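You operate a simulated robot arm through the tools that you are given. There is no shell and no other tool.

Carry out the task below with a simulated robot arm. There is one attempt and no reset: what you move stays moved.

## Task
Seal the green aid on the wide coupler with putty and run the test.
Fine: blue putty in the coupler, aid pressed in, lid shut, one run that shows SEALED; box off.

It is judged by the outcome, as a careful person would: the job done as asked, and still so three seconds after it is handed in. It fails if anything else is knocked over, pushed out of place, dropped, spilled or broken. A push-on lid holds only when it is set on centred and level and pressed home; a screw cap is set on level and turned clockwise until tight.

## Robot
A 7-joint arm with a fingered hand, fixed in place. Base frame: the origin is on the floor under the middle of its stand, x ahead of it, y to its left, z up. Units: mm, rad, N and s.
It reaches about 1085 mm from its shoulder. Its first joint turns from -2.897 to 2.897 rad. Payload 3.7 kg.
The tool frame sits at the grasp point between the pads (the TCP): z along the fingers, y along the line on which they close. The tips reach 25 mm beyond it. The gripper opens to 88 mm; its body begins 29 mm behind the TCP. The gripper is a hand of 5 fingers: y runs from the thumb to the fingers, the wrist lies at [-13, -106, -174] in the tool frame.
Orientation is that of the tool frame in the base frame, as [roll, pitch, yaw] about the fixed x, y, z axes, in that order (R = Rz(yaw) Ry(pitch) Rx(roll)). With the fingers straight down and the wrist toward the robot, the tool's x, y and z point along [0, 1, 0], [1, 0, 0] and [0, 0, -1] of the base frame.

## Interface
- The arm moves only by the tool nudge_tool. Its argument "targets" is a list of rows, each a list of 6 numbers: the turn, a rotation vector about the tool's x, y, z in rad, then the shift along the tool's x, y, z in m. In form: [[wx, wy, wz, dx, dy, dz], ...]. A call has 1 to 20 rows; each row is the pose to reach, as a shift and turn from the pose commanded when the call began, along the tool's axes at that moment. A row lasts 0.2 s, in which the tool goes at most 50 mm and 0.15 rad; a call with a longer step from one row to the next is refused whole. Where a pose cannot be reached the arm comes as near as it can. A force on the tool above 40 N (or 10 N above the force at the start of the call, whichever is more), or a blocked arm, ends the call early, and 0.2 s more pass. In this call time passes only in rows, and 0.2 s behind the last. The reply holds the time, the measured pose of the TCP, the force on the tool along the base axes, the opening and the grip force, in the units named above and with some noise, with the torque about the TCP (base axes, N m) and any sound that the robot's microphone picked up, and new pictures: "show" is both (left out), scene, wrist or none.
- Cameras (640 x 400 px; columns grow to the right, rows downward): "scene" is fixed at [219.5, -650.3, 1510.8]; the picture's right is [0.69, -0.72, 0.00], its down [-0.29, -0.28, -0.91] and it looks along [0.66, 0.63, -0.41] (base axes); focal length 325 px, centre (320, 200). "wrist" rides on the gripper at [59, -79, -105] in the tool frame; the picture's right is [-0.73, 0.32, -0.61], its down [-0.62, -0.68, 0.38] and it looks along [-0.29, 0.66, 0.70] (tool axes); focal length 234 px, centre (320, 200). There is no depth. A picture from a camera that has moved, and an enlarged one, comes with that camera's place and axes in the base frame and with its lens.
- set_fingers(index, middle, ring, little, thumb_bend, thumb_turn): sets how far each is bent, from 0 (flat) to 1 (curled in); at 0.3 the hand is open as for a grip, at 0.7 the pads meet at the TCP. One left out holds its place. A second passes; each finger stops where it meets its share of the squeeze, and holds until it gets a number again. It is the only way to open and close the hand. It gives what a move gives, with no picture; readings hold the bend of each and the force on index, middle, ring, little, thumb and palm. thumb_turn goes from beside the hand (0) to across from the fingers (1), as for a grip.
- close_up(camera, box): a new picture of the part [left, top, right, bottom] of that camera's present view, enlarged. The clock stands still meanwhile.
- close_job(): hands the job in; it is judged then, once.

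Places have to be worked out from the pictures, the camera data and where the tool is seen. Open the gripper and draw the arm clear of the work before you hand the job in, unless the task says otherwise.

The tools are called after "Request:" by a JSON object that holds its "fn" and its "kwargs". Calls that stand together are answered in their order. nudge_tool: Moves the arm, as the interface text tells. Its arguments: {"type":"object","properties":{"targets":{"type":"array"},"show":{"type":"string","enum":["both","scene","wrist","none"]}},"required":["targets"]} The other tools are called the same way: set_fingers (index, middle, ring, little, thumb_bend, thumb_turn) moves the fingers one by one; close_up (camera, box) takes an enlarged picture of a part of a camera's view; close_job () hands the job in.

At the start:

```text
clock: 0.0
eef_pos: [583.3, -47.1, 1402.3]
tcp_rot: [-3.141, -0.001, 1.57]
wrist_force: [0.7, 0.0, 0.0]
ft_torque: [0.01, 0.0, 0.03]
width: 87.7
gripper_force: 0.2
shape: jaw
bend: [0.3, 0.3, 0.3, 0.3, 0.3, 0.98]
finger forces: [0.1, 0.0, 0.1, 0.1, 0.0, 0.0]
```

scene: 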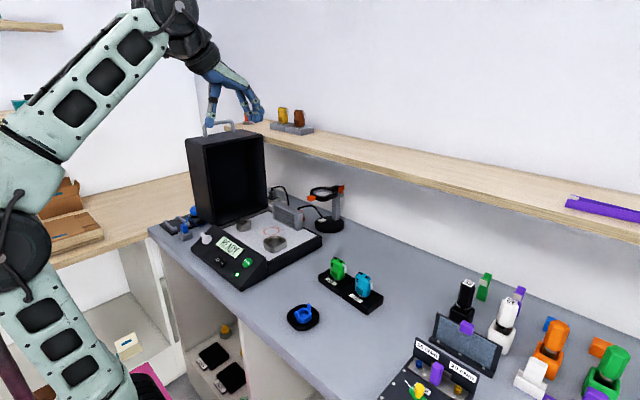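
wrist: 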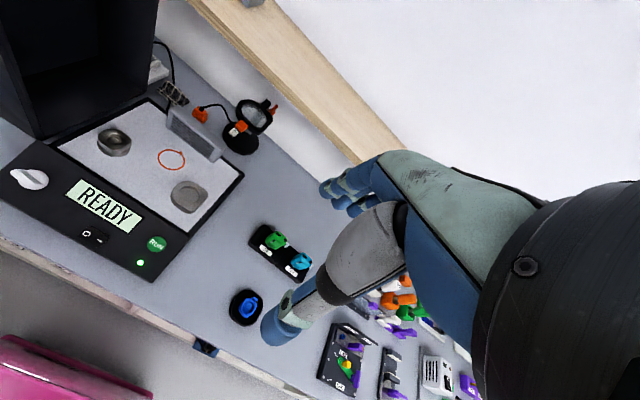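

I'll begin by looking closely at the test box, the aids and the putty before moving anything.

Request:
{"fn": "close_up", "kwargs": {"camera": "scene", "box": [150, 110, 350, 300]}}

Request:
{"fn": "close_up", "kwargs": {"camera": "scene", "box": [270, 230, 420, 340]}}

Request:
{"fn": "close_up", "kwargs": {"camera": "wrist", "box": [0, 60, 260, 290]}}

Request:
{"fn": "close_up", "kwargs": {"camera": "wrist", "box": [210, 200, 330, 340]}}

Request:
{"fn": "close_up", "kwargs": {"camera": "scene", "box": [370, 260, 640, 400]}}

```text
2.11 times, centred on (250, 205) of scene
camera zoom: at [219.5, -650.3, 1510.8], right [0.69, -0.72, 0.0], down [-0.29, -0.28, -0.91], along [0.66, 0.63, -0.41], focal length 684 px, centre (467, 190)
```

zoom: 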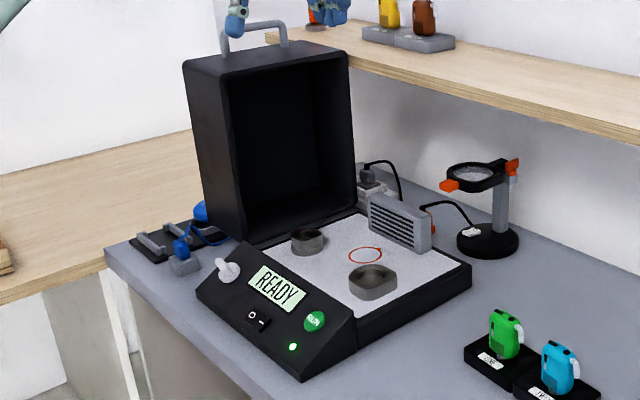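

```text
3.64 times, centred on (345, 285) of scene
camera zoom: at [219.5, -650.3, 1510.8], right [0.69, -0.72, 0.0], down [-0.29, -0.28, -0.91], along [0.66, 0.63, -0.41], focal length 1181 px, centre (229, -109)
```

zoom: 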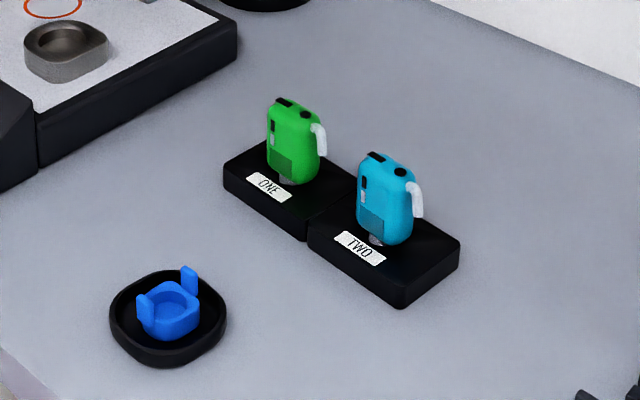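

```text
1.74 times, centred on (130, 175) of wrist
camera zoom: at [505.6, 12.1, 1509.0], right [0.32, -0.73, 0.61], down [-0.68, -0.62, -0.38], along [0.66, -0.29, -0.7], focal length 407 px, centre (650, 244)
```

zoom: 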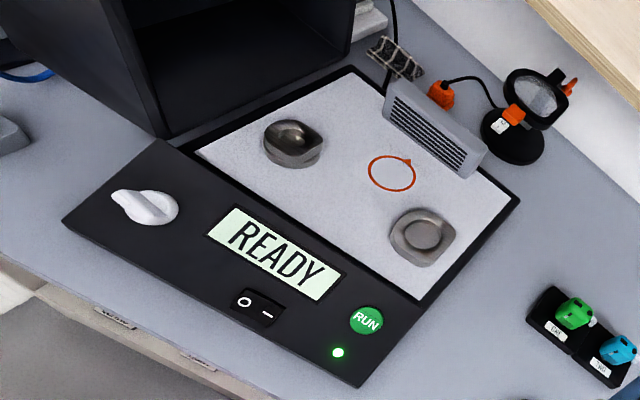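

```text
2.86 times, centred on (270, 270) of wrist
camera zoom: at [505.6, 12.1, 1509.0], right [0.32, -0.73, 0.61], down [-0.68, -0.62, -0.38], along [0.66, -0.29, -0.7], focal length 669 px, centre (463, 0)
```

zoom: 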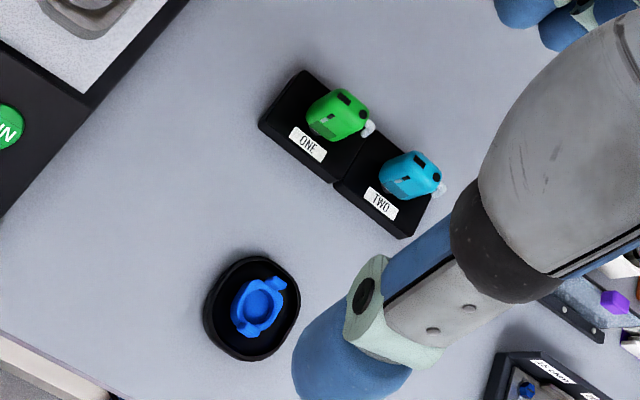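

```text
2.37 times, centred on (505, 330) of scene
camera zoom: at [219.5, -650.3, 1510.8], right [0.69, -0.72, 0.0], down [-0.29, -0.28, -0.91], along [0.66, 0.63, -0.41], focal length 770 px, centre (-118, -108)
```

zoom: 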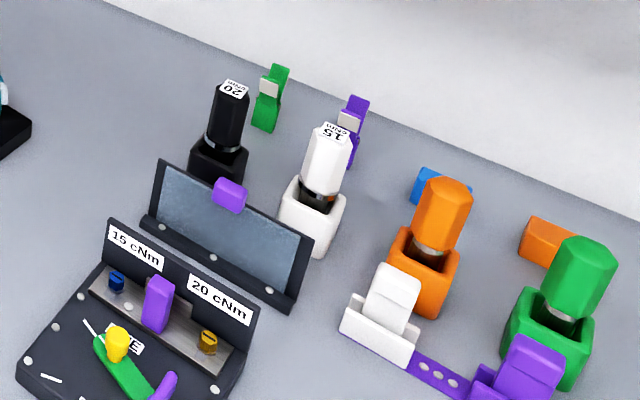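

The two couplers sit on the box plate, with the putty in a black dish and the aids on stands. I'll zoom in further on each to work out shapes and which coupler is the wide one.

Request:
{"fn": "close_up", "kwargs": {"camera": "scene", "box": [225, 205, 305, 255]}}

Request:
{"fn": "close_up", "kwargs": {"camera": "scene", "box": [280, 290, 330, 335]}}

Request:
{"fn": "close_up", "kwargs": {"camera": "scene", "box": [315, 245, 385, 315]}}

Request:
{"fn": "close_up", "kwargs": {"camera": "wrist", "box": [90, 110, 220, 220]}}

Request:
{"fn": "close_up", "kwargs": {"camera": "wrist", "box": [220, 280, 280, 335]}}

Request:
{"fn": "close_up", "kwargs": {"camera": "scene", "box": [180, 100, 290, 210]}}

```text
8.00 times, centred on (265, 230) of scene
camera zoom: at [219.5, -650.3, 1510.8], right [0.69, -0.72, 0.0], down [-0.29, -0.28, -0.91], along [0.66, 0.63, -0.41], focal length 2599 px, centre (760, -40)
```

zoom: 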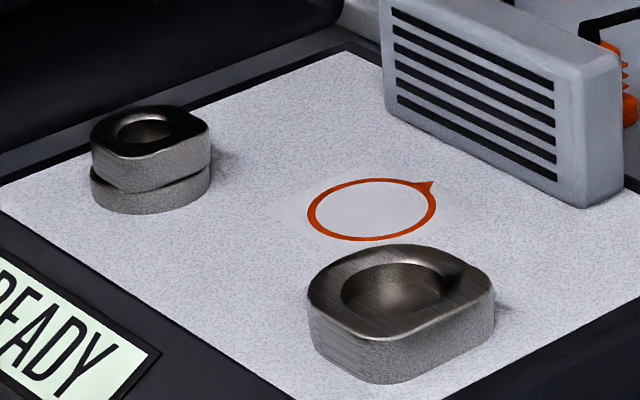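

```text
8.89 times, centred on (305, 312) of scene
camera zoom: at [219.5, -650.3, 1510.8], right [0.69, -0.72, 0.0], down [-0.29, -0.28, -0.91], along [0.66, 0.63, -0.41], focal length 2888 px, centre (453, -800)
```

zoom: 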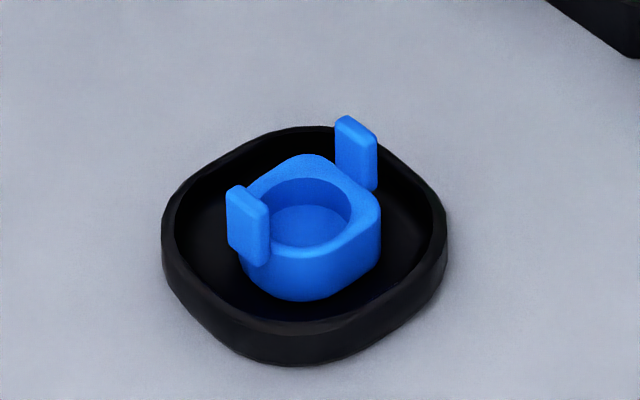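

```text
5.71 times, centred on (350, 280) of scene
camera zoom: at [219.5, -650.3, 1510.8], right [0.69, -0.72, 0.0], down [-0.29, -0.28, -0.91], along [0.66, 0.63, -0.41], focal length 1856 px, centre (149, -257)
```

zoom: 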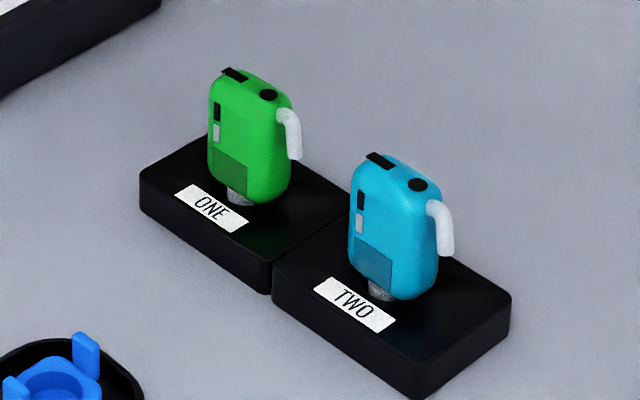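

```text
3.64 times, centred on (155, 165) of wrist
camera zoom: at [505.6, 12.1, 1509.0], right [0.32, -0.73, 0.61], down [-0.68, -0.62, -0.38], along [0.66, -0.29, -0.7], focal length 852 px, centre (920, 327)
```

zoom: 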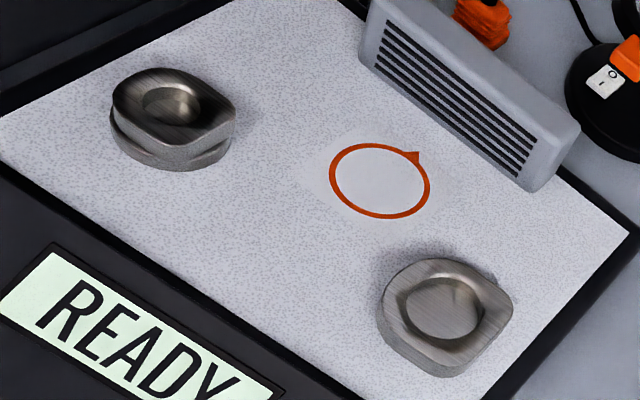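

```text
7.27 times, centred on (250, 308) of wrist
camera zoom: at [505.6, 12.1, 1509.0], right [0.32, -0.73, 0.61], down [-0.68, -0.62, -0.38], along [0.66, -0.29, -0.7], focal length 1703 px, centre (829, -582)
```

zoom: 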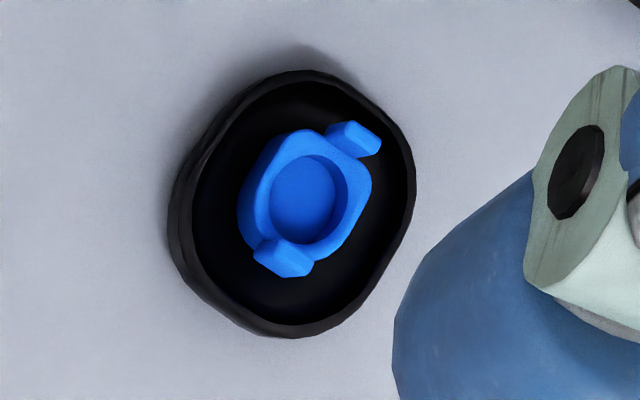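

```text
3.64 times, centred on (235, 155) of scene
camera zoom: at [219.5, -650.3, 1510.8], right [0.69, -0.72, 0.0], down [-0.29, -0.28, -0.91], along [0.66, 0.63, -0.41], focal length 1181 px, centre (629, 364)
```

zoom: 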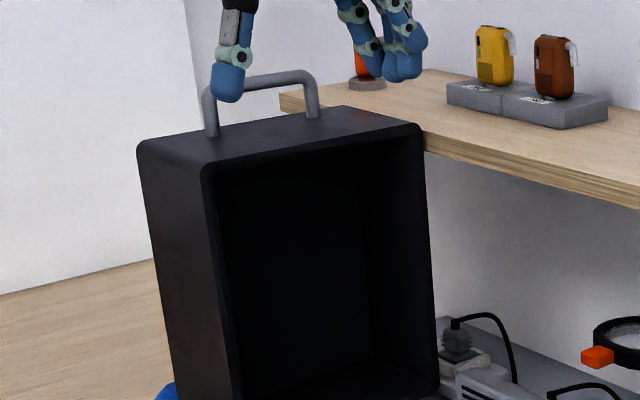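

The wide coupler looks to be at about (778, 89), the narrow one at (772, 254), the putty dish at (648, -183) and the green aid at (808, -160). I'll move the hand, staying high, to a vantage point over the box so I can see the coupler and panel better.

Request:
{"fn": "nudge_tool", "kwargs": {"targets": [[0, 0, 0, 0.015, 0.008, 0.035], [0, 0, 0, 0.03, 0.016, 0.07], [0, 0, 0, 0.045, 0.024, 0.105], [0, 0, 0, 0.06, 0.032, 0.14], [0, 0, 0, 0.075, 0.04, 0.175], [0, 0, 0, 0.09, 0.048, 0.21], [0, 0, 0, 0.107, 0.057, 0.25]], "show": "both"}}

```text
clock: 1.6
eef_pos: [639.1, 60.1, 1154.1]
tcp_rot: [-3.141, 0.001, 1.571]
wrist_force: [1.2, 0.4, -0.1]
ft_torque: [0.04, -0.01, 0.0]
width: 87.8
gripper_force: 0.1
shape: jaw
bend: [0.3, 0.3, 0.3, 0.3, 0.3, 0.98]
finger forces: [0.1, 0.0, 0.0, 0.0, 0.0, 0.0]
camera wrist: at [562.0, 118.4, 1260.3], right [0.32, -0.73, 0.61], down [-0.68, -0.62, -0.38], along [0.66, -0.29, -0.7], focal length 234 px, centre (320, 200)
```

scene: 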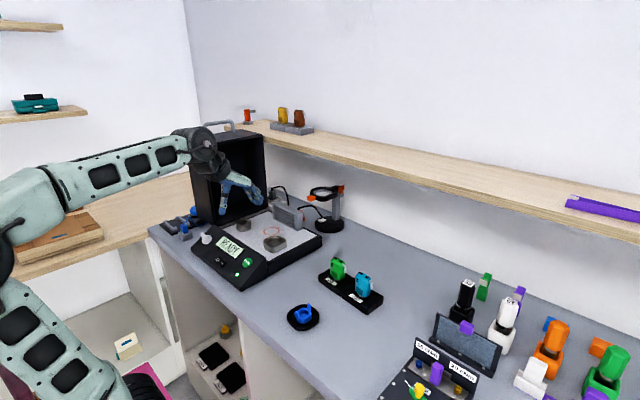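
wrist: 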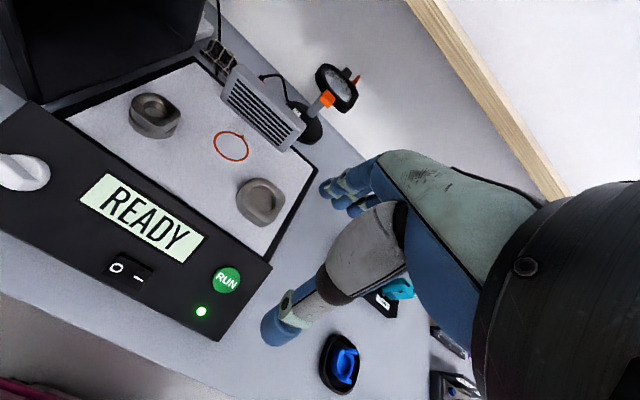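

Good vantage. I'll zoom in on the couplers and panel from here.

Request:
{"fn": "close_up", "kwargs": {"camera": "wrist", "box": [225, 165, 305, 235]}}

Request:
{"fn": "close_up", "kwargs": {"camera": "wrist", "box": [110, 80, 200, 150]}}

Request:
{"fn": "close_up", "kwargs": {"camera": "wrist", "box": [0, 140, 280, 345]}}

Request:
{"fn": "close_up", "kwargs": {"camera": "wrist", "box": [305, 320, 375, 400]}}

Request:
{"fn": "close_up", "kwargs": {"camera": "scene", "box": [185, 115, 275, 235]}}

```text
5.71 times, centred on (265, 200) of wrist
camera zoom: at [562.0, 118.4, 1260.3], right [0.32, -0.73, 0.61], down [-0.68, -0.62, -0.38], along [0.66, -0.29, -0.7], focal length 1338 px, centre (634, 200)
```

zoom: 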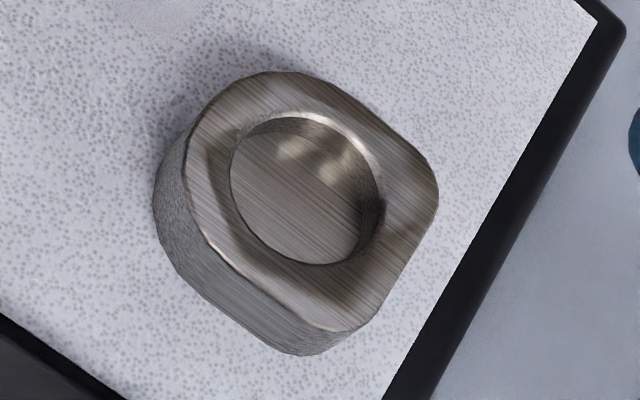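

```text
5.71 times, centred on (155, 115) of wrist
camera zoom: at [562.0, 118.4, 1260.3], right [0.32, -0.73, 0.61], down [-0.68, -0.62, -0.38], along [0.66, -0.29, -0.7], focal length 1338 px, centre (1263, 686)
```

zoom: 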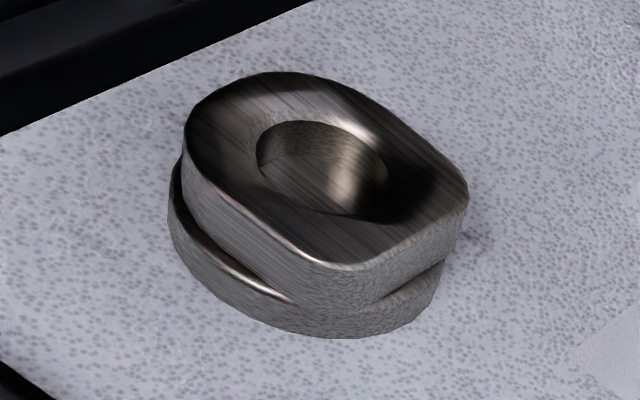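

```text
1.95 times, centred on (140, 242) of wrist
camera zoom: at [562.0, 118.4, 1260.3], right [0.32, -0.73, 0.61], down [-0.68, -0.62, -0.38], along [0.66, -0.29, -0.7], focal length 457 px, centre (671, 117)
```

zoom: 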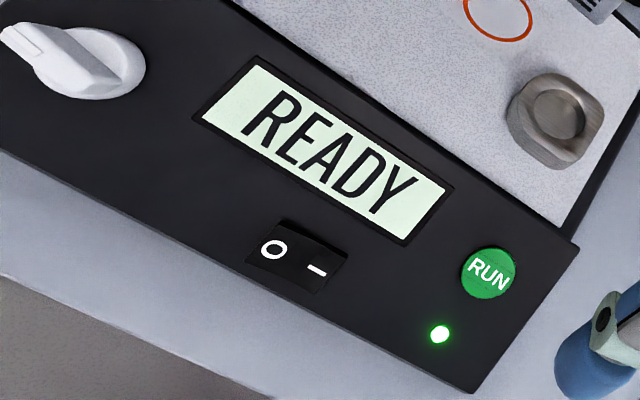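

```text
5.00 times, centred on (340, 360) of wrist
camera zoom: at [562.0, 118.4, 1260.3], right [0.32, -0.73, 0.61], down [-0.68, -0.62, -0.38], along [0.66, -0.29, -0.7], focal length 1171 px, centre (220, -600)
```

zoom: 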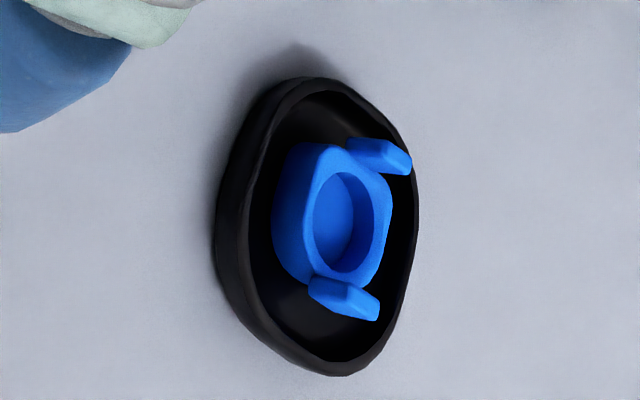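

```text
3.33 times, centred on (230, 175) of scene
camera zoom: at [219.5, -650.3, 1510.8], right [0.69, -0.72, 0.0], down [-0.29, -0.28, -0.91], along [0.66, 0.63, -0.41], focal length 1083 px, centre (620, 283)
```

zoom: 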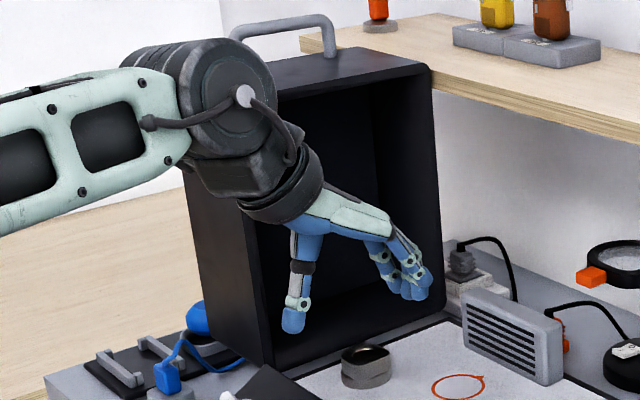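

Triangulating the two wrist views with the scene camera puts the wide coupler's bore rim at about (764, 80, 969). The RUN button, rocker switch and display are all readable. Next I'll move over to look at the putty and the green aid from nearer.

Request:
{"fn": "nudge_tool", "kwargs": {"targets": [[0, 0, 0, -0.04, -0.01, 0.003], [0, 0, 0, -0.08, -0.02, 0.006], [0, 0, 0, -0.12, -0.03, 0.009], [0, 0, 0, -0.16, -0.04, 0.012], [0, 0, 0, -0.2, -0.05, 0.015], [0, 0, 0, -0.24, -0.06, 0.018], [0, 0, 0, -0.28, -0.07, 0.022], [0, 0, 0, -0.3, -0.075, 0.024]], "show": "both"}}

```text
clock: 3.4
eef_pos: [564.9, -237.9, 1130.1]
tcp_rot: [3.14, -0.001, 1.573]
wrist_force: [0.6, -0.3, -0.9]
ft_torque: [0.01, -0.01, 0.01]
width: 87.8
gripper_force: 0.0
shape: jaw
bend: [0.3, 0.3, 0.3, 0.3, 0.3, 0.98]
finger forces: [0.1, 0.1, 0.0, 0.1, 0.1, 0.0]
camera wrist: at [487.5, -179.2, 1236.1], right [0.32, -0.73, 0.61], down [-0.68, -0.62, -0.38], along [0.66, -0.29, -0.7], focal length 234 px, centre (320, 200)
```

scene: 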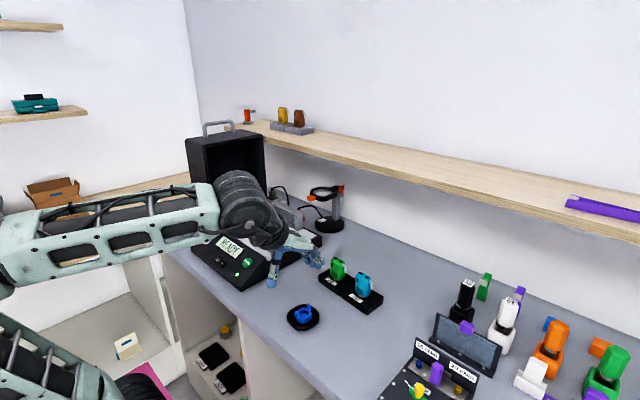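
wrist: 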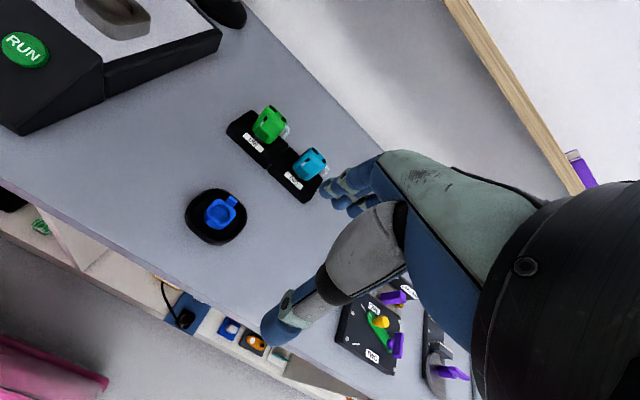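

The putty dish and the aids are both in view, so I'll take close-ups of each from here.

Request:
{"fn": "close_up", "kwargs": {"camera": "wrist", "box": [180, 180, 255, 250]}}

Request:
{"fn": "close_up", "kwargs": {"camera": "wrist", "box": [220, 95, 335, 205]}}

Request:
{"fn": "close_up", "kwargs": {"camera": "wrist", "box": [200, 190, 244, 235]}}

Request:
{"fn": "close_up", "kwargs": {"camera": "scene", "box": [320, 250, 360, 290]}}

Request:
{"fn": "close_up", "kwargs": {"camera": "scene", "box": [255, 235, 345, 305]}}

```text
5.71 times, centred on (218, 215) of wrist
camera zoom: at [487.5, -179.2, 1236.1], right [0.32, -0.73, 0.61], down [-0.68, -0.62, -0.38], along [0.66, -0.29, -0.7], focal length 1338 px, centre (906, 114)
```

zoom: 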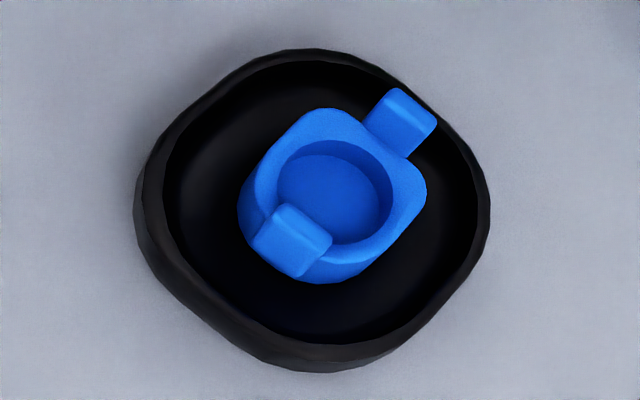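

```text
3.64 times, centred on (278, 150) of wrist
camera zoom: at [487.5, -179.2, 1236.1], right [0.32, -0.73, 0.61], down [-0.68, -0.62, -0.38], along [0.66, -0.29, -0.7], focal length 852 px, centre (474, 382)
```

zoom: 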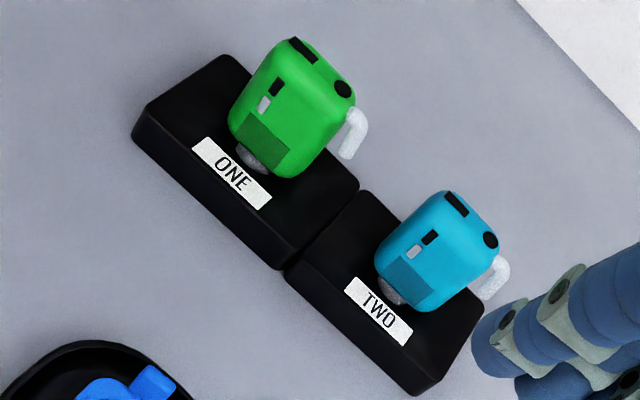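

```text
8.89 times, centred on (222, 212) of wrist
camera zoom: at [487.5, -179.2, 1236.1], right [0.32, -0.73, 0.61], down [-0.68, -0.62, -0.38], along [0.66, -0.29, -0.7], focal length 2082 px, centre (1191, 89)
```

zoom: 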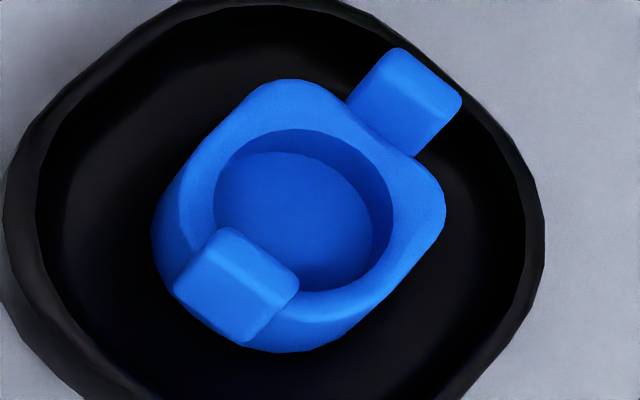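

```text
10.00 times, centred on (340, 270) of scene
camera zoom: at [219.5, -650.3, 1510.8], right [0.69, -0.72, 0.0], down [-0.29, -0.28, -0.91], along [0.66, 0.63, -0.41], focal length 3249 px, centre (120, -500)
```

zoom: 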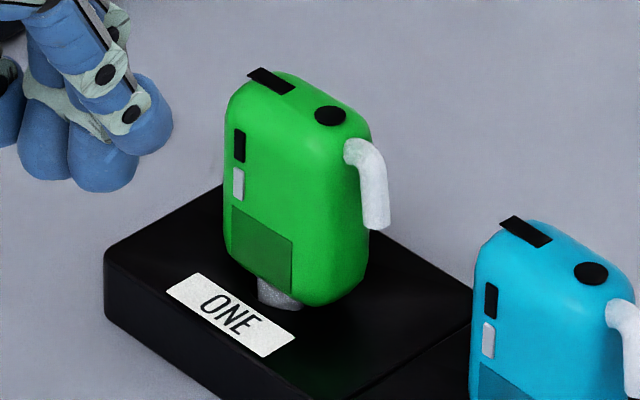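

```text
5.71 times, centred on (300, 270) of scene
camera zoom: at [219.5, -650.3, 1510.8], right [0.69, -0.72, 0.0], down [-0.29, -0.28, -0.91], along [0.66, 0.63, -0.41], focal length 1856 px, centre (434, -200)
```

zoom: 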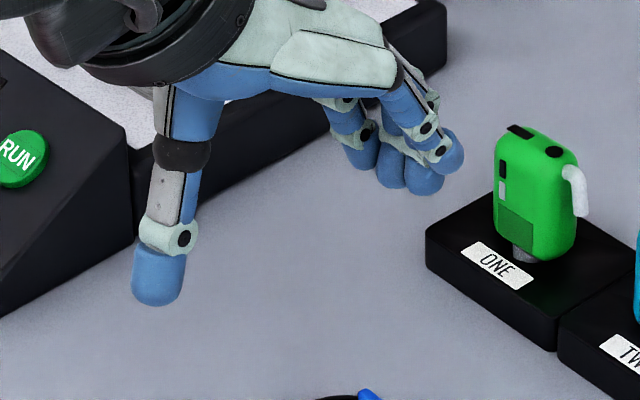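

The scene camera shows the hand clearly. I'll zoom in on the fingers to learn how they sit relative to the TCP before going down on the putty.

Request:
{"fn": "close_up", "kwargs": {"camera": "scene", "box": [262, 235, 338, 290]}}

Request:
{"fn": "close_up", "kwargs": {"camera": "wrist", "box": [250, 140, 420, 350]}}

```text
7.27 times, centred on (300, 262) of scene
camera zoom: at [219.5, -650.3, 1510.8], right [0.69, -0.72, 0.0], down [-0.29, -0.28, -0.91], along [0.66, 0.63, -0.41], focal length 2363 px, centre (466, -254)
```

zoom: 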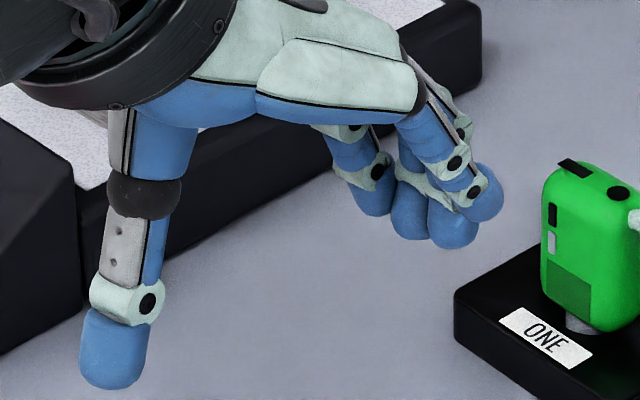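

```text
1.90 times, centred on (335, 245) of wrist
camera zoom: at [487.5, -179.2, 1236.1], right [0.32, -0.73, 0.61], down [-0.68, -0.62, -0.38], along [0.66, -0.29, -0.7], focal length 446 px, centre (291, 114)
```

zoom: 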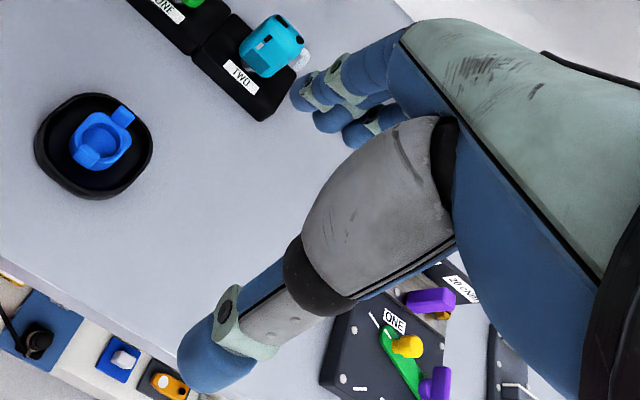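

The thumb opposes the index and middle fingers near the TCP line. I'll do a dry pinch in the air here to see where the pads end up for an object about 48 mm wide.

Request:
{"fn": "set_fingers", "kwargs": {"index": 0.47, "middle": 0.47, "thumb_bend": 0.47}}

Request:
{"fn": "close_up", "kwargs": {"camera": "scene", "box": [262, 235, 338, 290]}}

Request:
{"fn": "close_up", "kwargs": {"camera": "wrist", "box": [250, 140, 420, 350]}}

```text
clock: 4.4
eef_pos: [566.1, -238.5, 1129.9]
tcp_rot: [3.14, 0.001, 1.571]
wrist_force: [0.2, 0.4, -0.2]
ft_torque: [-0.03, -0.04, -0.03]
width: 48.6
gripper_force: 0.0
shape: fingers
bend: [0.47, 0.47, 0.3, 0.3, 0.47, 0.98]
finger forces: [0.0, 0.0, 0.1, 0.0, 0.0, 0.0]
```

```text
7.27 times, centred on (300, 262) of scene
camera zoom: at [219.5, -650.3, 1510.8], right [0.69, -0.72, 0.0], down [-0.29, -0.28, -0.91], along [0.66, 0.63, -0.41], focal length 2363 px, centre (466, -254)
```

zoom: 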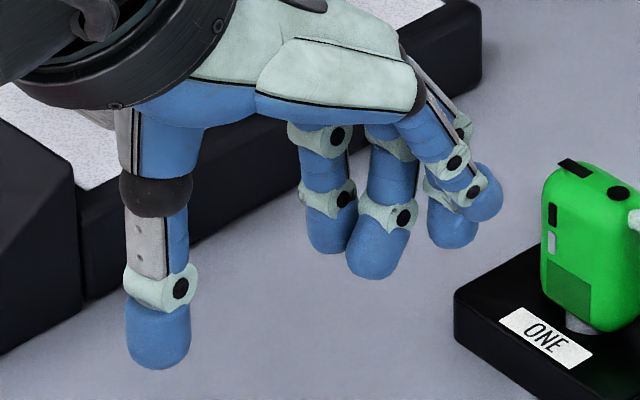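

```text
1.90 times, centred on (335, 245) of wrist
camera zoom: at [487.6, -178.9, 1236.0], right [0.32, -0.73, 0.61], down [-0.68, -0.62, -0.38], along [0.66, -0.29, -0.7], focal length 446 px, centre (291, 114)
```

zoom: 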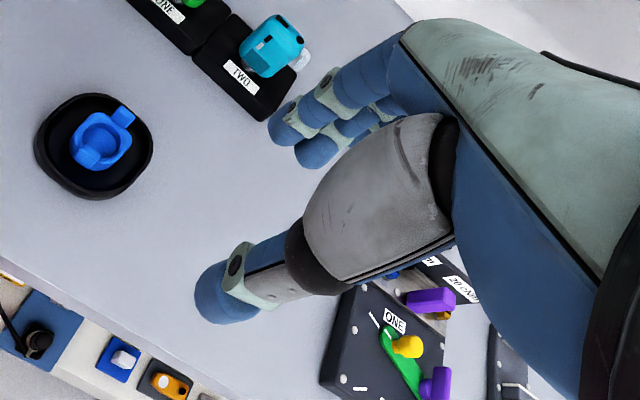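

At 0.47 the opening reads 48.6 mm, the index and thumb pads sit at tool x ≈ +3 mm, and the tips are 27–30 mm below the TCP. The putty's tabs are centred near (643, -185) with their tops at z ≈ 938, so I'll open slightly to clear them and move above.

Request:
{"fn": "set_fingers", "kwargs": {"index": 0.4, "middle": 0.36, "thumb_bend": 0.4}}

Request:
{"fn": "nudge_tool", "kwargs": {"targets": [[0, 0, 0, 0.01, 0.016, 0.025], [0, 0, 0, 0.02, 0.032, 0.05], [0, 0, 0, 0.03, 0.048, 0.075], [0, 0, 0, 0.04, 0.064, 0.1], [0, 0, 0, 0.05, 0.077, 0.12]], "show": "both"}}

```text
clock: 5.4
eef_pos: [565.1, -238.3, 1130.0]
tcp_rot: [-3.141, 0.001, 1.572]
wrist_force: [-0.1, -0.6, 0.4]
ft_torque: [0.0, -0.02, -0.02]
width: 63.1
gripper_force: 0.0
shape: fingers
bend: [0.4, 0.36, 0.3, 0.3, 0.4, 0.98]
finger forces: [0.0, 0.1, 0.0, 0.0, 0.0, 0.0]
```

```text
clock: 6.6
eef_pos: [641.3, -189.2, 1008.4]
tcp_rot: [3.141, -0.001, 1.573]
wrist_force: [0.0, 0.3, -0.4]
ft_torque: [0.02, 0.01, -0.01]
width: 62.9
gripper_force: 0.1
shape: fingers
bend: [0.4, 0.36, 0.3, 0.3, 0.4, 0.98]
finger forces: [0.1, 0.1, 0.0, 0.0, 0.0, 0.1]
camera wrist: at [564.7, -129.3, 1114.4], right [0.32, -0.73, 0.61], down [-0.68, -0.62, -0.38], along [0.66, -0.29, -0.7], focal length 234 px, centre (320, 200)
```

scene: 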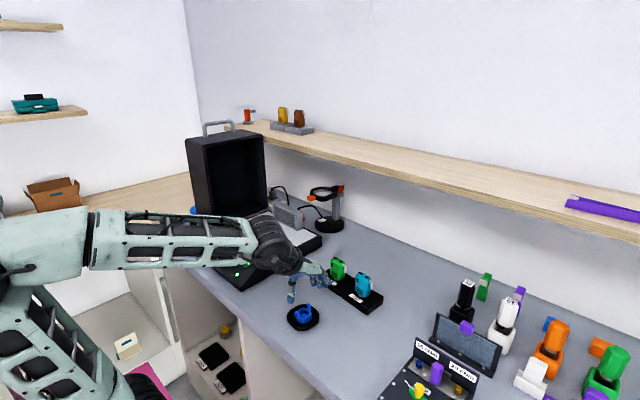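
wrist: 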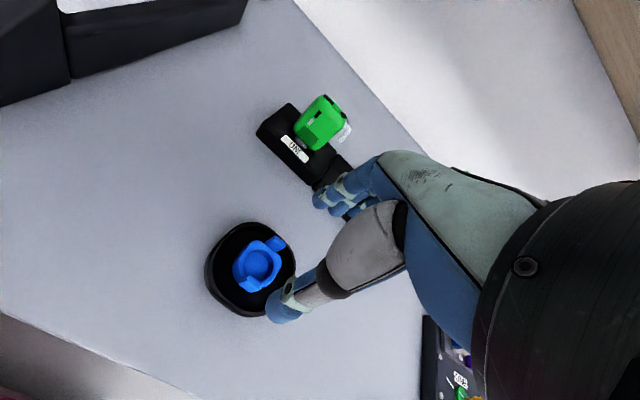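

Request:
{"fn": "close_up", "kwargs": {"camera": "wrist", "box": [195, 190, 345, 330]}}

Request:
{"fn": "close_up", "kwargs": {"camera": "scene", "box": [270, 255, 350, 340]}}

```text
2.86 times, centred on (270, 260) of wrist
camera zoom: at [564.7, -129.3, 1114.4], right [0.32, -0.73, 0.61], down [-0.68, -0.62, -0.38], along [0.66, -0.29, -0.7], focal length 669 px, centre (463, 29)
```

zoom: 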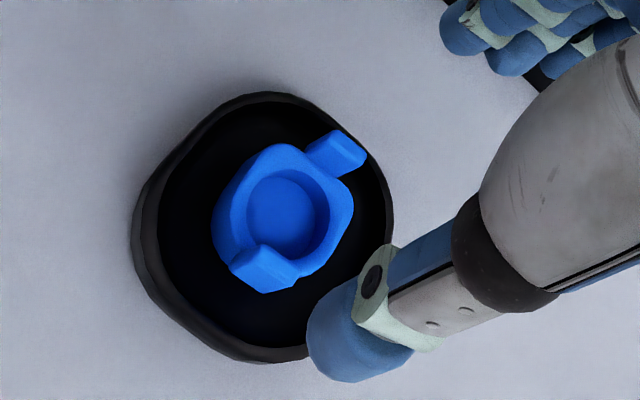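

```text
4.71 times, centred on (310, 298) of scene
camera zoom: at [219.5, -650.3, 1510.8], right [0.69, -0.72, 0.0], down [-0.29, -0.28, -0.91], along [0.66, 0.63, -0.41], focal length 1529 px, centre (367, -259)
```

zoom: 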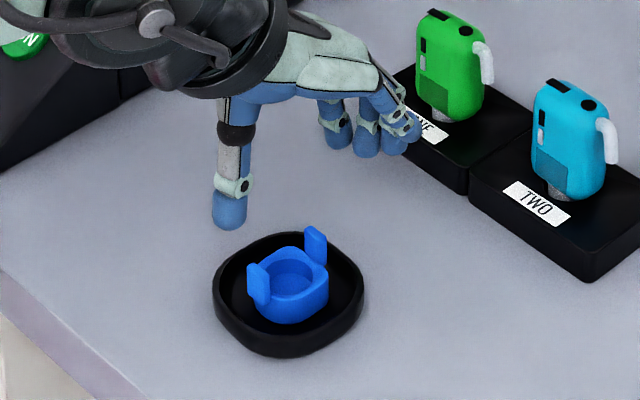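

The new view puts the putty hole centre at about (643, -184) and its tabs symmetric along x, so the hand is nearly centred. I'll go straight down to TCP z ≈ 943, so the tips stop just above the dish rim.

Request:
{"fn": "nudge_tool", "kwargs": {"targets": [[0, 0, 0, 0.0015, 0.001, 0.02], [0, 0, 0, 0.0015, 0.001, 0.038], [0, 0, 0, 0.0015, 0.001, 0.052], [0, 0, 0, 0.0015, 0.001, 0.06], [0, 0, 0, 0.0015, 0.001, 0.065]], "show": "both"}}

Request:
{"fn": "close_up", "kwargs": {"camera": "wrist", "box": [230, 180, 380, 330]}}

Request:
{"fn": "close_up", "kwargs": {"camera": "scene", "box": [270, 265, 350, 340]}}

```text
clock: 7.8
eef_pos: [644.2, -188.5, 944.0]
tcp_rot: [-3.141, 0.0, 1.57]
wrist_force: [-0.3, 0.2, -1.0]
ft_torque: [0.02, 0.03, -0.05]
width: 63.0
gripper_force: 0.1
shape: fingers
bend: [0.4, 0.36, 0.3, 0.3, 0.4, 0.98]
finger forces: [0.0, 0.1, 0.0, 0.0, 0.0, 0.0]
camera wrist: at [566.5, -129.8, 1050.6], right [0.32, -0.73, 0.61], down [-0.68, -0.62, -0.38], along [0.66, -0.29, -0.7], focal length 234 px, centre (320, 200)
```

scene: 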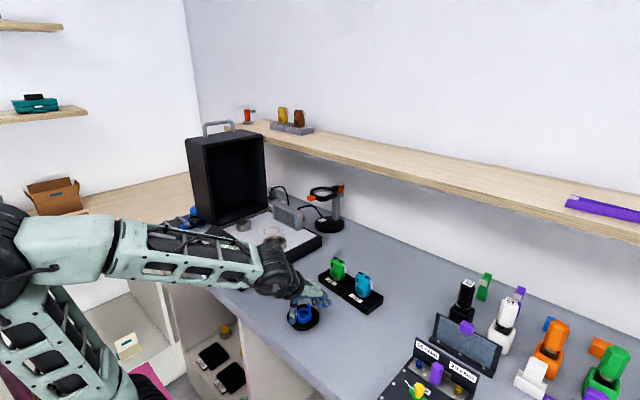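
wrist: 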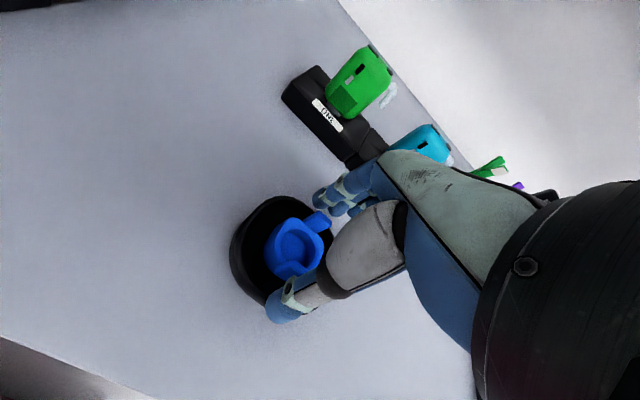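

```text
2.67 times, centred on (305, 255) of wrist
camera zoom: at [566.5, -129.8, 1050.6], right [0.32, -0.73, 0.61], down [-0.68, -0.62, -0.38], along [0.66, -0.29, -0.7], focal length 624 px, centre (360, 53)
```

zoom: 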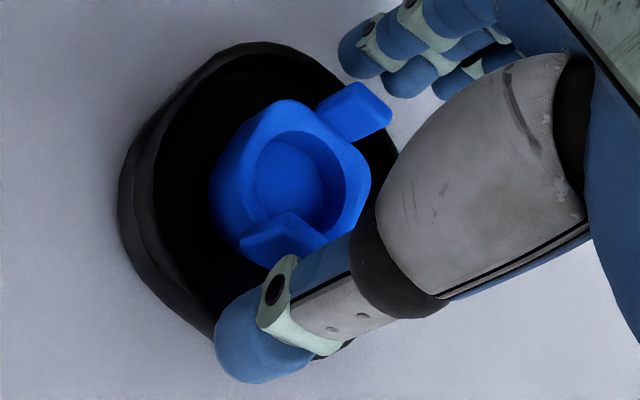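

```text
5.33 times, centred on (310, 302) of scene
camera zoom: at [219.5, -650.3, 1510.8], right [0.69, -0.72, 0.0], down [-0.29, -0.28, -0.91], along [0.66, 0.63, -0.41], focal length 1733 px, centre (373, -347)
```

zoom: 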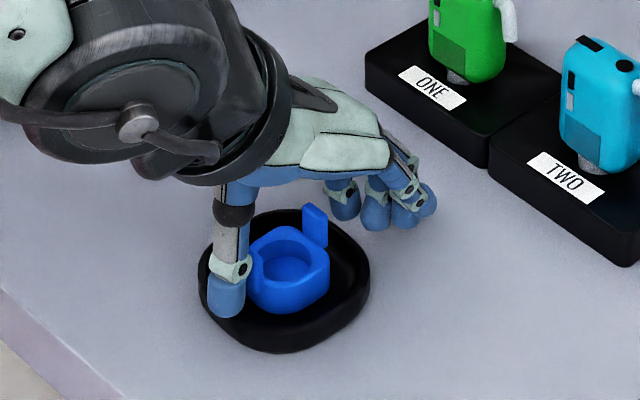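

The thumb and index now bracket the two tabs, in line with them. I'll close just those two gently.

Request:
{"fn": "set_fingers", "kwargs": {"index": 0.52, "thumb_bend": 0.52}}

Request:
{"fn": "close_up", "kwargs": {"camera": "wrist", "box": [230, 180, 380, 330]}}

Request:
{"fn": "close_up", "kwargs": {"camera": "scene", "box": [270, 265, 350, 340]}}

```text
clock: 8.8
eef_pos: [645.2, -188.6, 944.0]
tcp_rot: [-3.141, 0.0, 1.571]
wrist_force: [1.2, 0.2, -0.1]
ft_torque: [-0.02, -0.03, -0.01]
width: 41.8
gripper_force: 0.9
shape: fingers
bend: [0.5, 0.36, 0.3, 0.3, 0.5, 0.98]
finger forces: [1.2, 0.0, 0.1, 0.0, 1.2, 0.0]
```

```text
2.67 times, centred on (305, 255) of wrist
camera zoom: at [566.4, -129.7, 1050.7], right [0.32, -0.73, 0.61], down [-0.68, -0.62, -0.38], along [0.66, -0.29, -0.7], focal length 624 px, centre (360, 53)
```

zoom: 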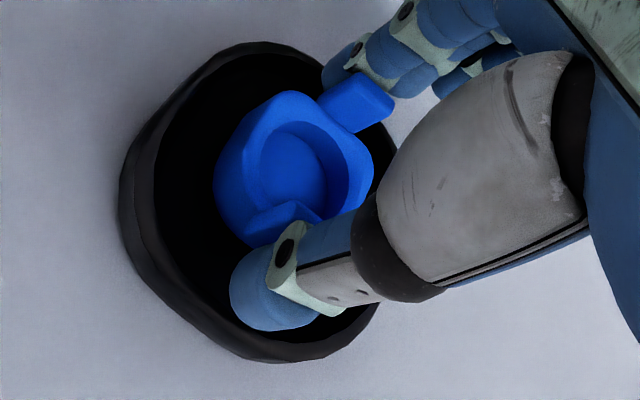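

```text
5.33 times, centred on (310, 302) of scene
camera zoom: at [219.5, -650.3, 1510.8], right [0.69, -0.72, 0.0], down [-0.29, -0.28, -0.91], along [0.66, 0.63, -0.41], focal length 1733 px, centre (373, -347)
```

zoom: 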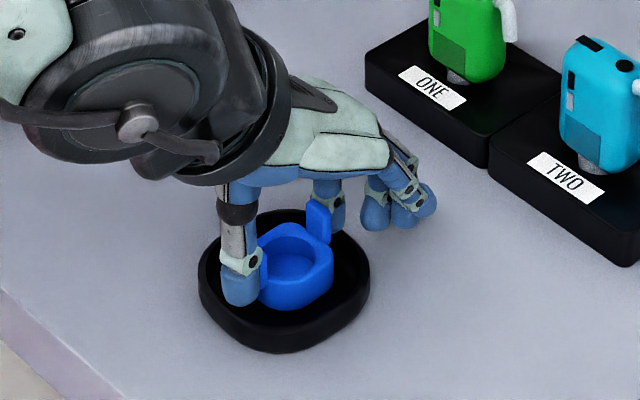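

Both index and thumb are touching the tabs at about 1.2 N with 42 mm between them. I'll firm up the grip slightly and then test a small lift.

Request:
{"fn": "set_fingers", "kwargs": {"index": 0.58, "thumb_bend": 0.58}}

Request:
{"fn": "nudge_tool", "kwargs": {"targets": [[0, 0, 0, 0, 0, -0.008], [0, 0, 0, 0, 0, -0.018], [0, 0, 0, 0, 0, -0.03]], "show": "none"}}

Request:
{"fn": "close_up", "kwargs": {"camera": "scene", "box": [270, 265, 350, 340]}}

Request:
{"fn": "close_up", "kwargs": {"camera": "wrist", "box": [230, 180, 380, 330]}}

```text
clock: 9.8
eef_pos: [644.8, -188.9, 944.5]
tcp_rot: [3.141, 0.0, 1.57]
wrist_force: [0.2, -0.1, -0.5]
ft_torque: [-0.01, 0.01, 0.0]
width: 40.1
gripper_force: 3.8
shape: fingers
bend: [0.51, 0.36, 0.3, 0.3, 0.52, 0.97]
finger forces: [4.0, 0.0, 0.1, 0.0, 3.9, 0.1]
```

```text
clock: 10.6
eef_pos: [645.2, -187.9, 974.5]
tcp_rot: [-3.141, 0.0, 1.57]
wrist_force: [0.6, -0.1, -0.2]
ft_torque: [-0.01, 0.01, 0.02]
width: 40.1
gripper_force: 4.0
shape: fingers
bend: [0.51, 0.36, 0.3, 0.3, 0.52, 0.97]
finger forces: [3.9, 0.1, 0.0, 0.0, 3.9, 0.0]
```

```text
5.33 times, centred on (310, 302) of scene
camera zoom: at [219.5, -650.3, 1510.8], right [0.69, -0.72, 0.0], down [-0.29, -0.28, -0.91], along [0.66, 0.63, -0.41], focal length 1733 px, centre (373, -347)
```

zoom: 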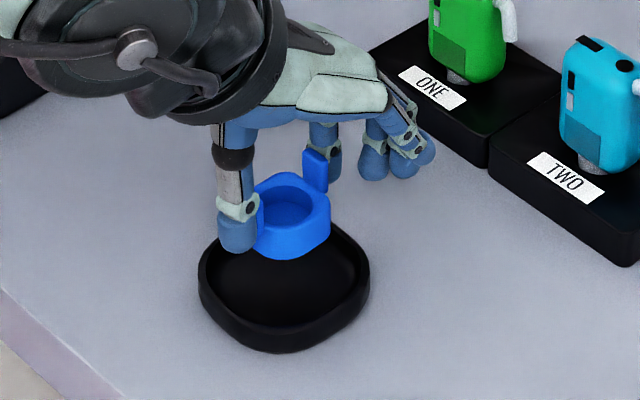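

```text
2.67 times, centred on (305, 255) of wrist
camera zoom: at [566.1, -128.9, 1081.1], right [0.32, -0.73, 0.61], down [-0.68, -0.62, -0.38], along [0.66, -0.29, -0.7], focal length 624 px, centre (360, 53)
```

zoom: 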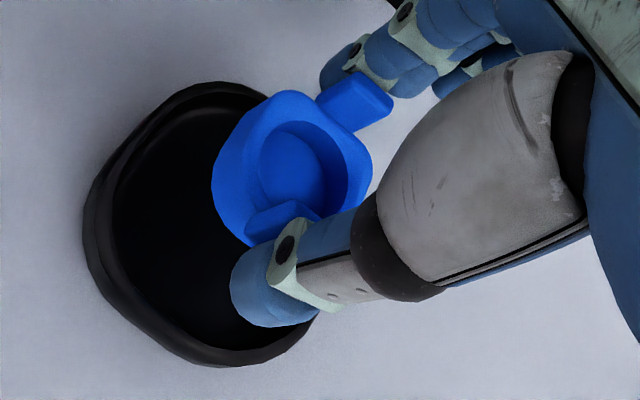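

The putty is lifted cleanly and held at about 4 N, with its centre roughly 5 mm toward +y from the TCP and its rim 24 mm below. I'll raise it and carry it over the wide coupler at a safe height.

Request:
{"fn": "nudge_tool", "kwargs": {"targets": [[0, 0, 0, 0, 0, -0.025], [0, 0, 0, 0.01, 0.005, -0.055], [0, 0, 0, 0.03, 0.014, -0.07], [0, 0, 0, 0.06, 0.027, -0.075], [0, 0, 0, 0.095, 0.043, -0.075], [0, 0, 0, 0.13, 0.059, -0.075], [0, 0, 0, 0.165, 0.075, -0.075], [0, 0, 0, 0.2, 0.09, -0.075], [0, 0, 0, 0.23, 0.104, -0.075], [0, 0, 0, 0.252, 0.114, -0.075], [0, 0, 0, 0.2635, 0.119, -0.075]], "show": "both"}}

Request:
{"fn": "close_up", "kwargs": {"camera": "wrist", "box": [200, 150, 380, 330]}}

Request:
{"fn": "close_up", "kwargs": {"camera": "scene", "box": [215, 180, 315, 265]}}

```text
clock: 13.0
eef_pos: [761.6, 74.7, 1048.8]
tcp_rot: [3.141, 0.0, 1.571]
wrist_force: [1.0, -0.7, -0.9]
ft_torque: [-0.01, -0.03, 0.01]
width: 40.3
gripper_force: 3.6
shape: fingers
bend: [0.51, 0.36, 0.3, 0.3, 0.52, 0.97]
finger forces: [3.8, 0.0, 0.0, 0.0, 3.8, 0.0]
camera wrist: at [683.9, 134.5, 1154.6], right [0.32, -0.73, 0.61], down [-0.68, -0.62, -0.38], along [0.66, -0.29, -0.7], focal length 234 px, centre (320, 200)
```

scene: 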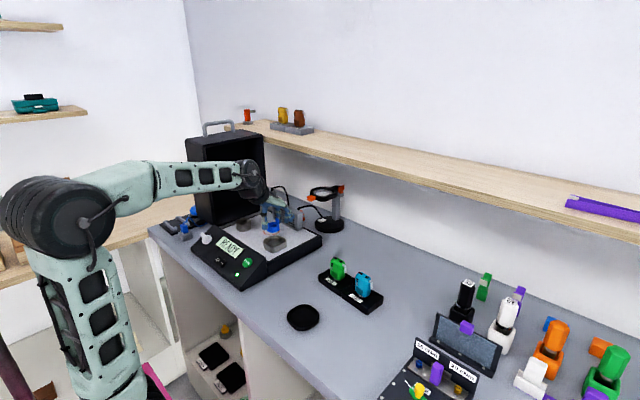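
wrist: 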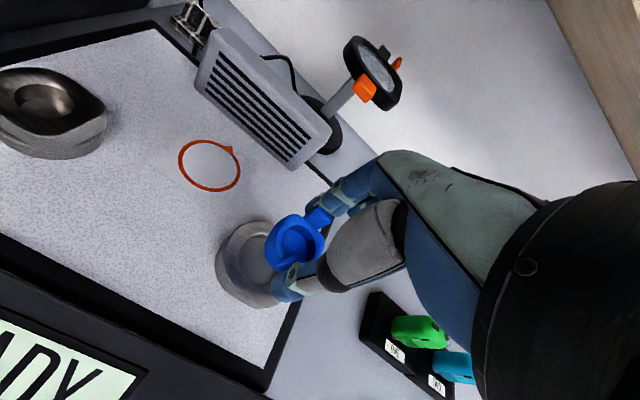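

```text
2.22 times, centred on (290, 240) of wrist
camera zoom: at [683.9, 134.5, 1154.6], right [0.32, -0.73, 0.61], down [-0.68, -0.62, -0.38], along [0.66, -0.29, -0.7], focal length 520 px, centre (387, 111)
```

zoom: 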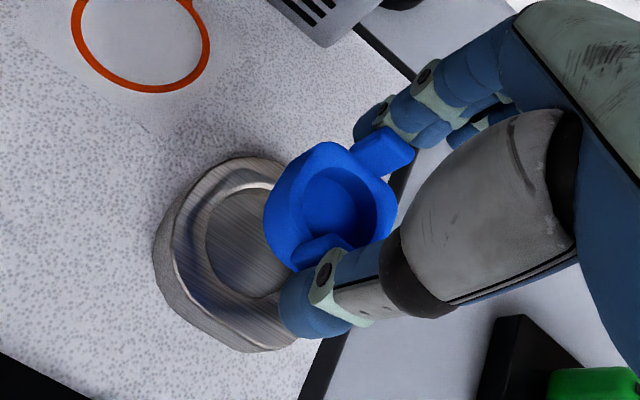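

```text
4.71 times, centred on (265, 222) of scene
camera zoom: at [219.5, -650.3, 1510.8], right [0.69, -0.72, 0.0], down [-0.29, -0.28, -0.91], along [0.66, 0.63, -0.41], focal length 1529 px, centre (579, 94)
```

zoom: 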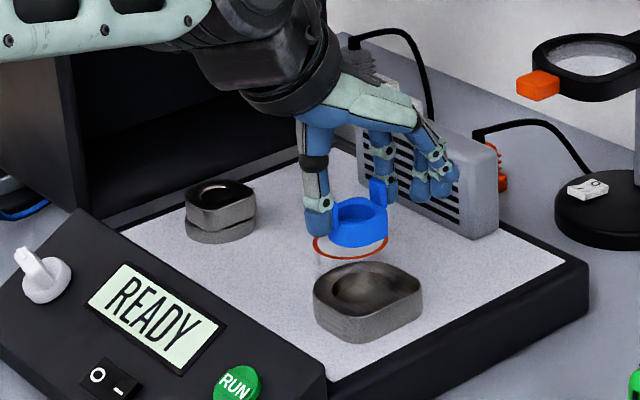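

The putty is over the coupler; projections suggest it needs about +1.5 mm in x and -1 mm in y. I'll come down partway with that correction and recheck the alignment close up.

Request:
{"fn": "nudge_tool", "kwargs": {"targets": [[0, 0, 0, -0.0004, 0.0007, 0.012], [0, 0, 0, -0.0008, 0.0014, 0.024], [0, 0, 0, -0.0008, 0.0014, 0.03]], "show": "none"}}

Request:
{"fn": "close_up", "kwargs": {"camera": "wrist", "box": [240, 180, 350, 300]}}

Request:
{"fn": "close_up", "kwargs": {"camera": "scene", "box": [250, 205, 310, 260]}}

```text
clock: 13.8
eef_pos: [763.7, 74.9, 1018.8]
tcp_rot: [3.141, 0.0, 1.571]
wrist_force: [0.6, 0.4, -0.5]
ft_torque: [-0.01, -0.03, -0.03]
width: 40.3
gripper_force: 3.8
shape: fingers
bend: [0.51, 0.36, 0.3, 0.3, 0.52, 0.97]
finger forces: [3.8, 0.1, 0.1, 0.0, 3.9, 0.0]
```

```text
3.33 times, centred on (295, 240) of wrist
camera zoom: at [686.0, 133.5, 1124.7], right [0.32, -0.73, 0.61], down [-0.68, -0.62, -0.38], along [0.66, -0.29, -0.7], focal length 781 px, centre (403, 67)
```

zoom: 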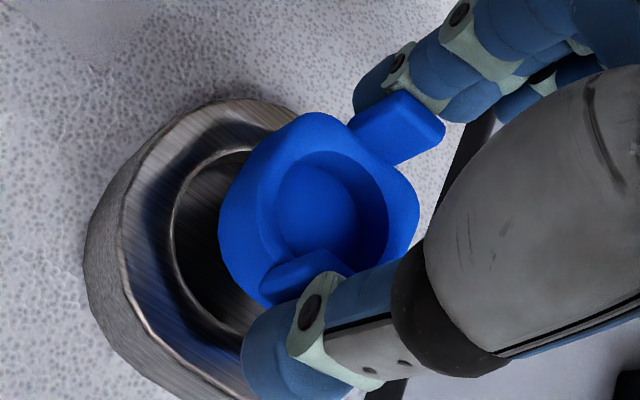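

```text
7.27 times, centred on (280, 232) of scene
camera zoom: at [219.5, -650.3, 1510.8], right [0.69, -0.72, 0.0], down [-0.29, -0.28, -0.91], along [0.66, 0.63, -0.41], focal length 2363 px, centre (611, -36)
```

zoom: 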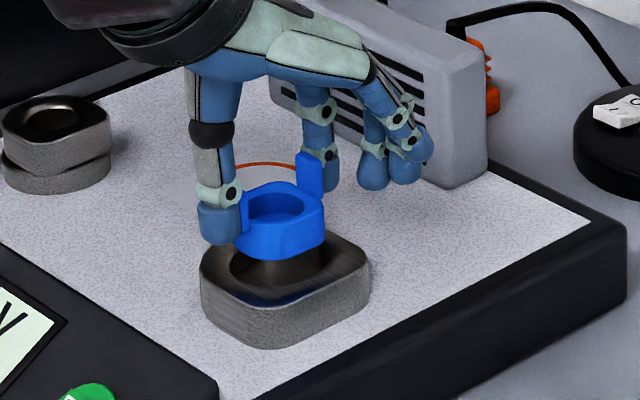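

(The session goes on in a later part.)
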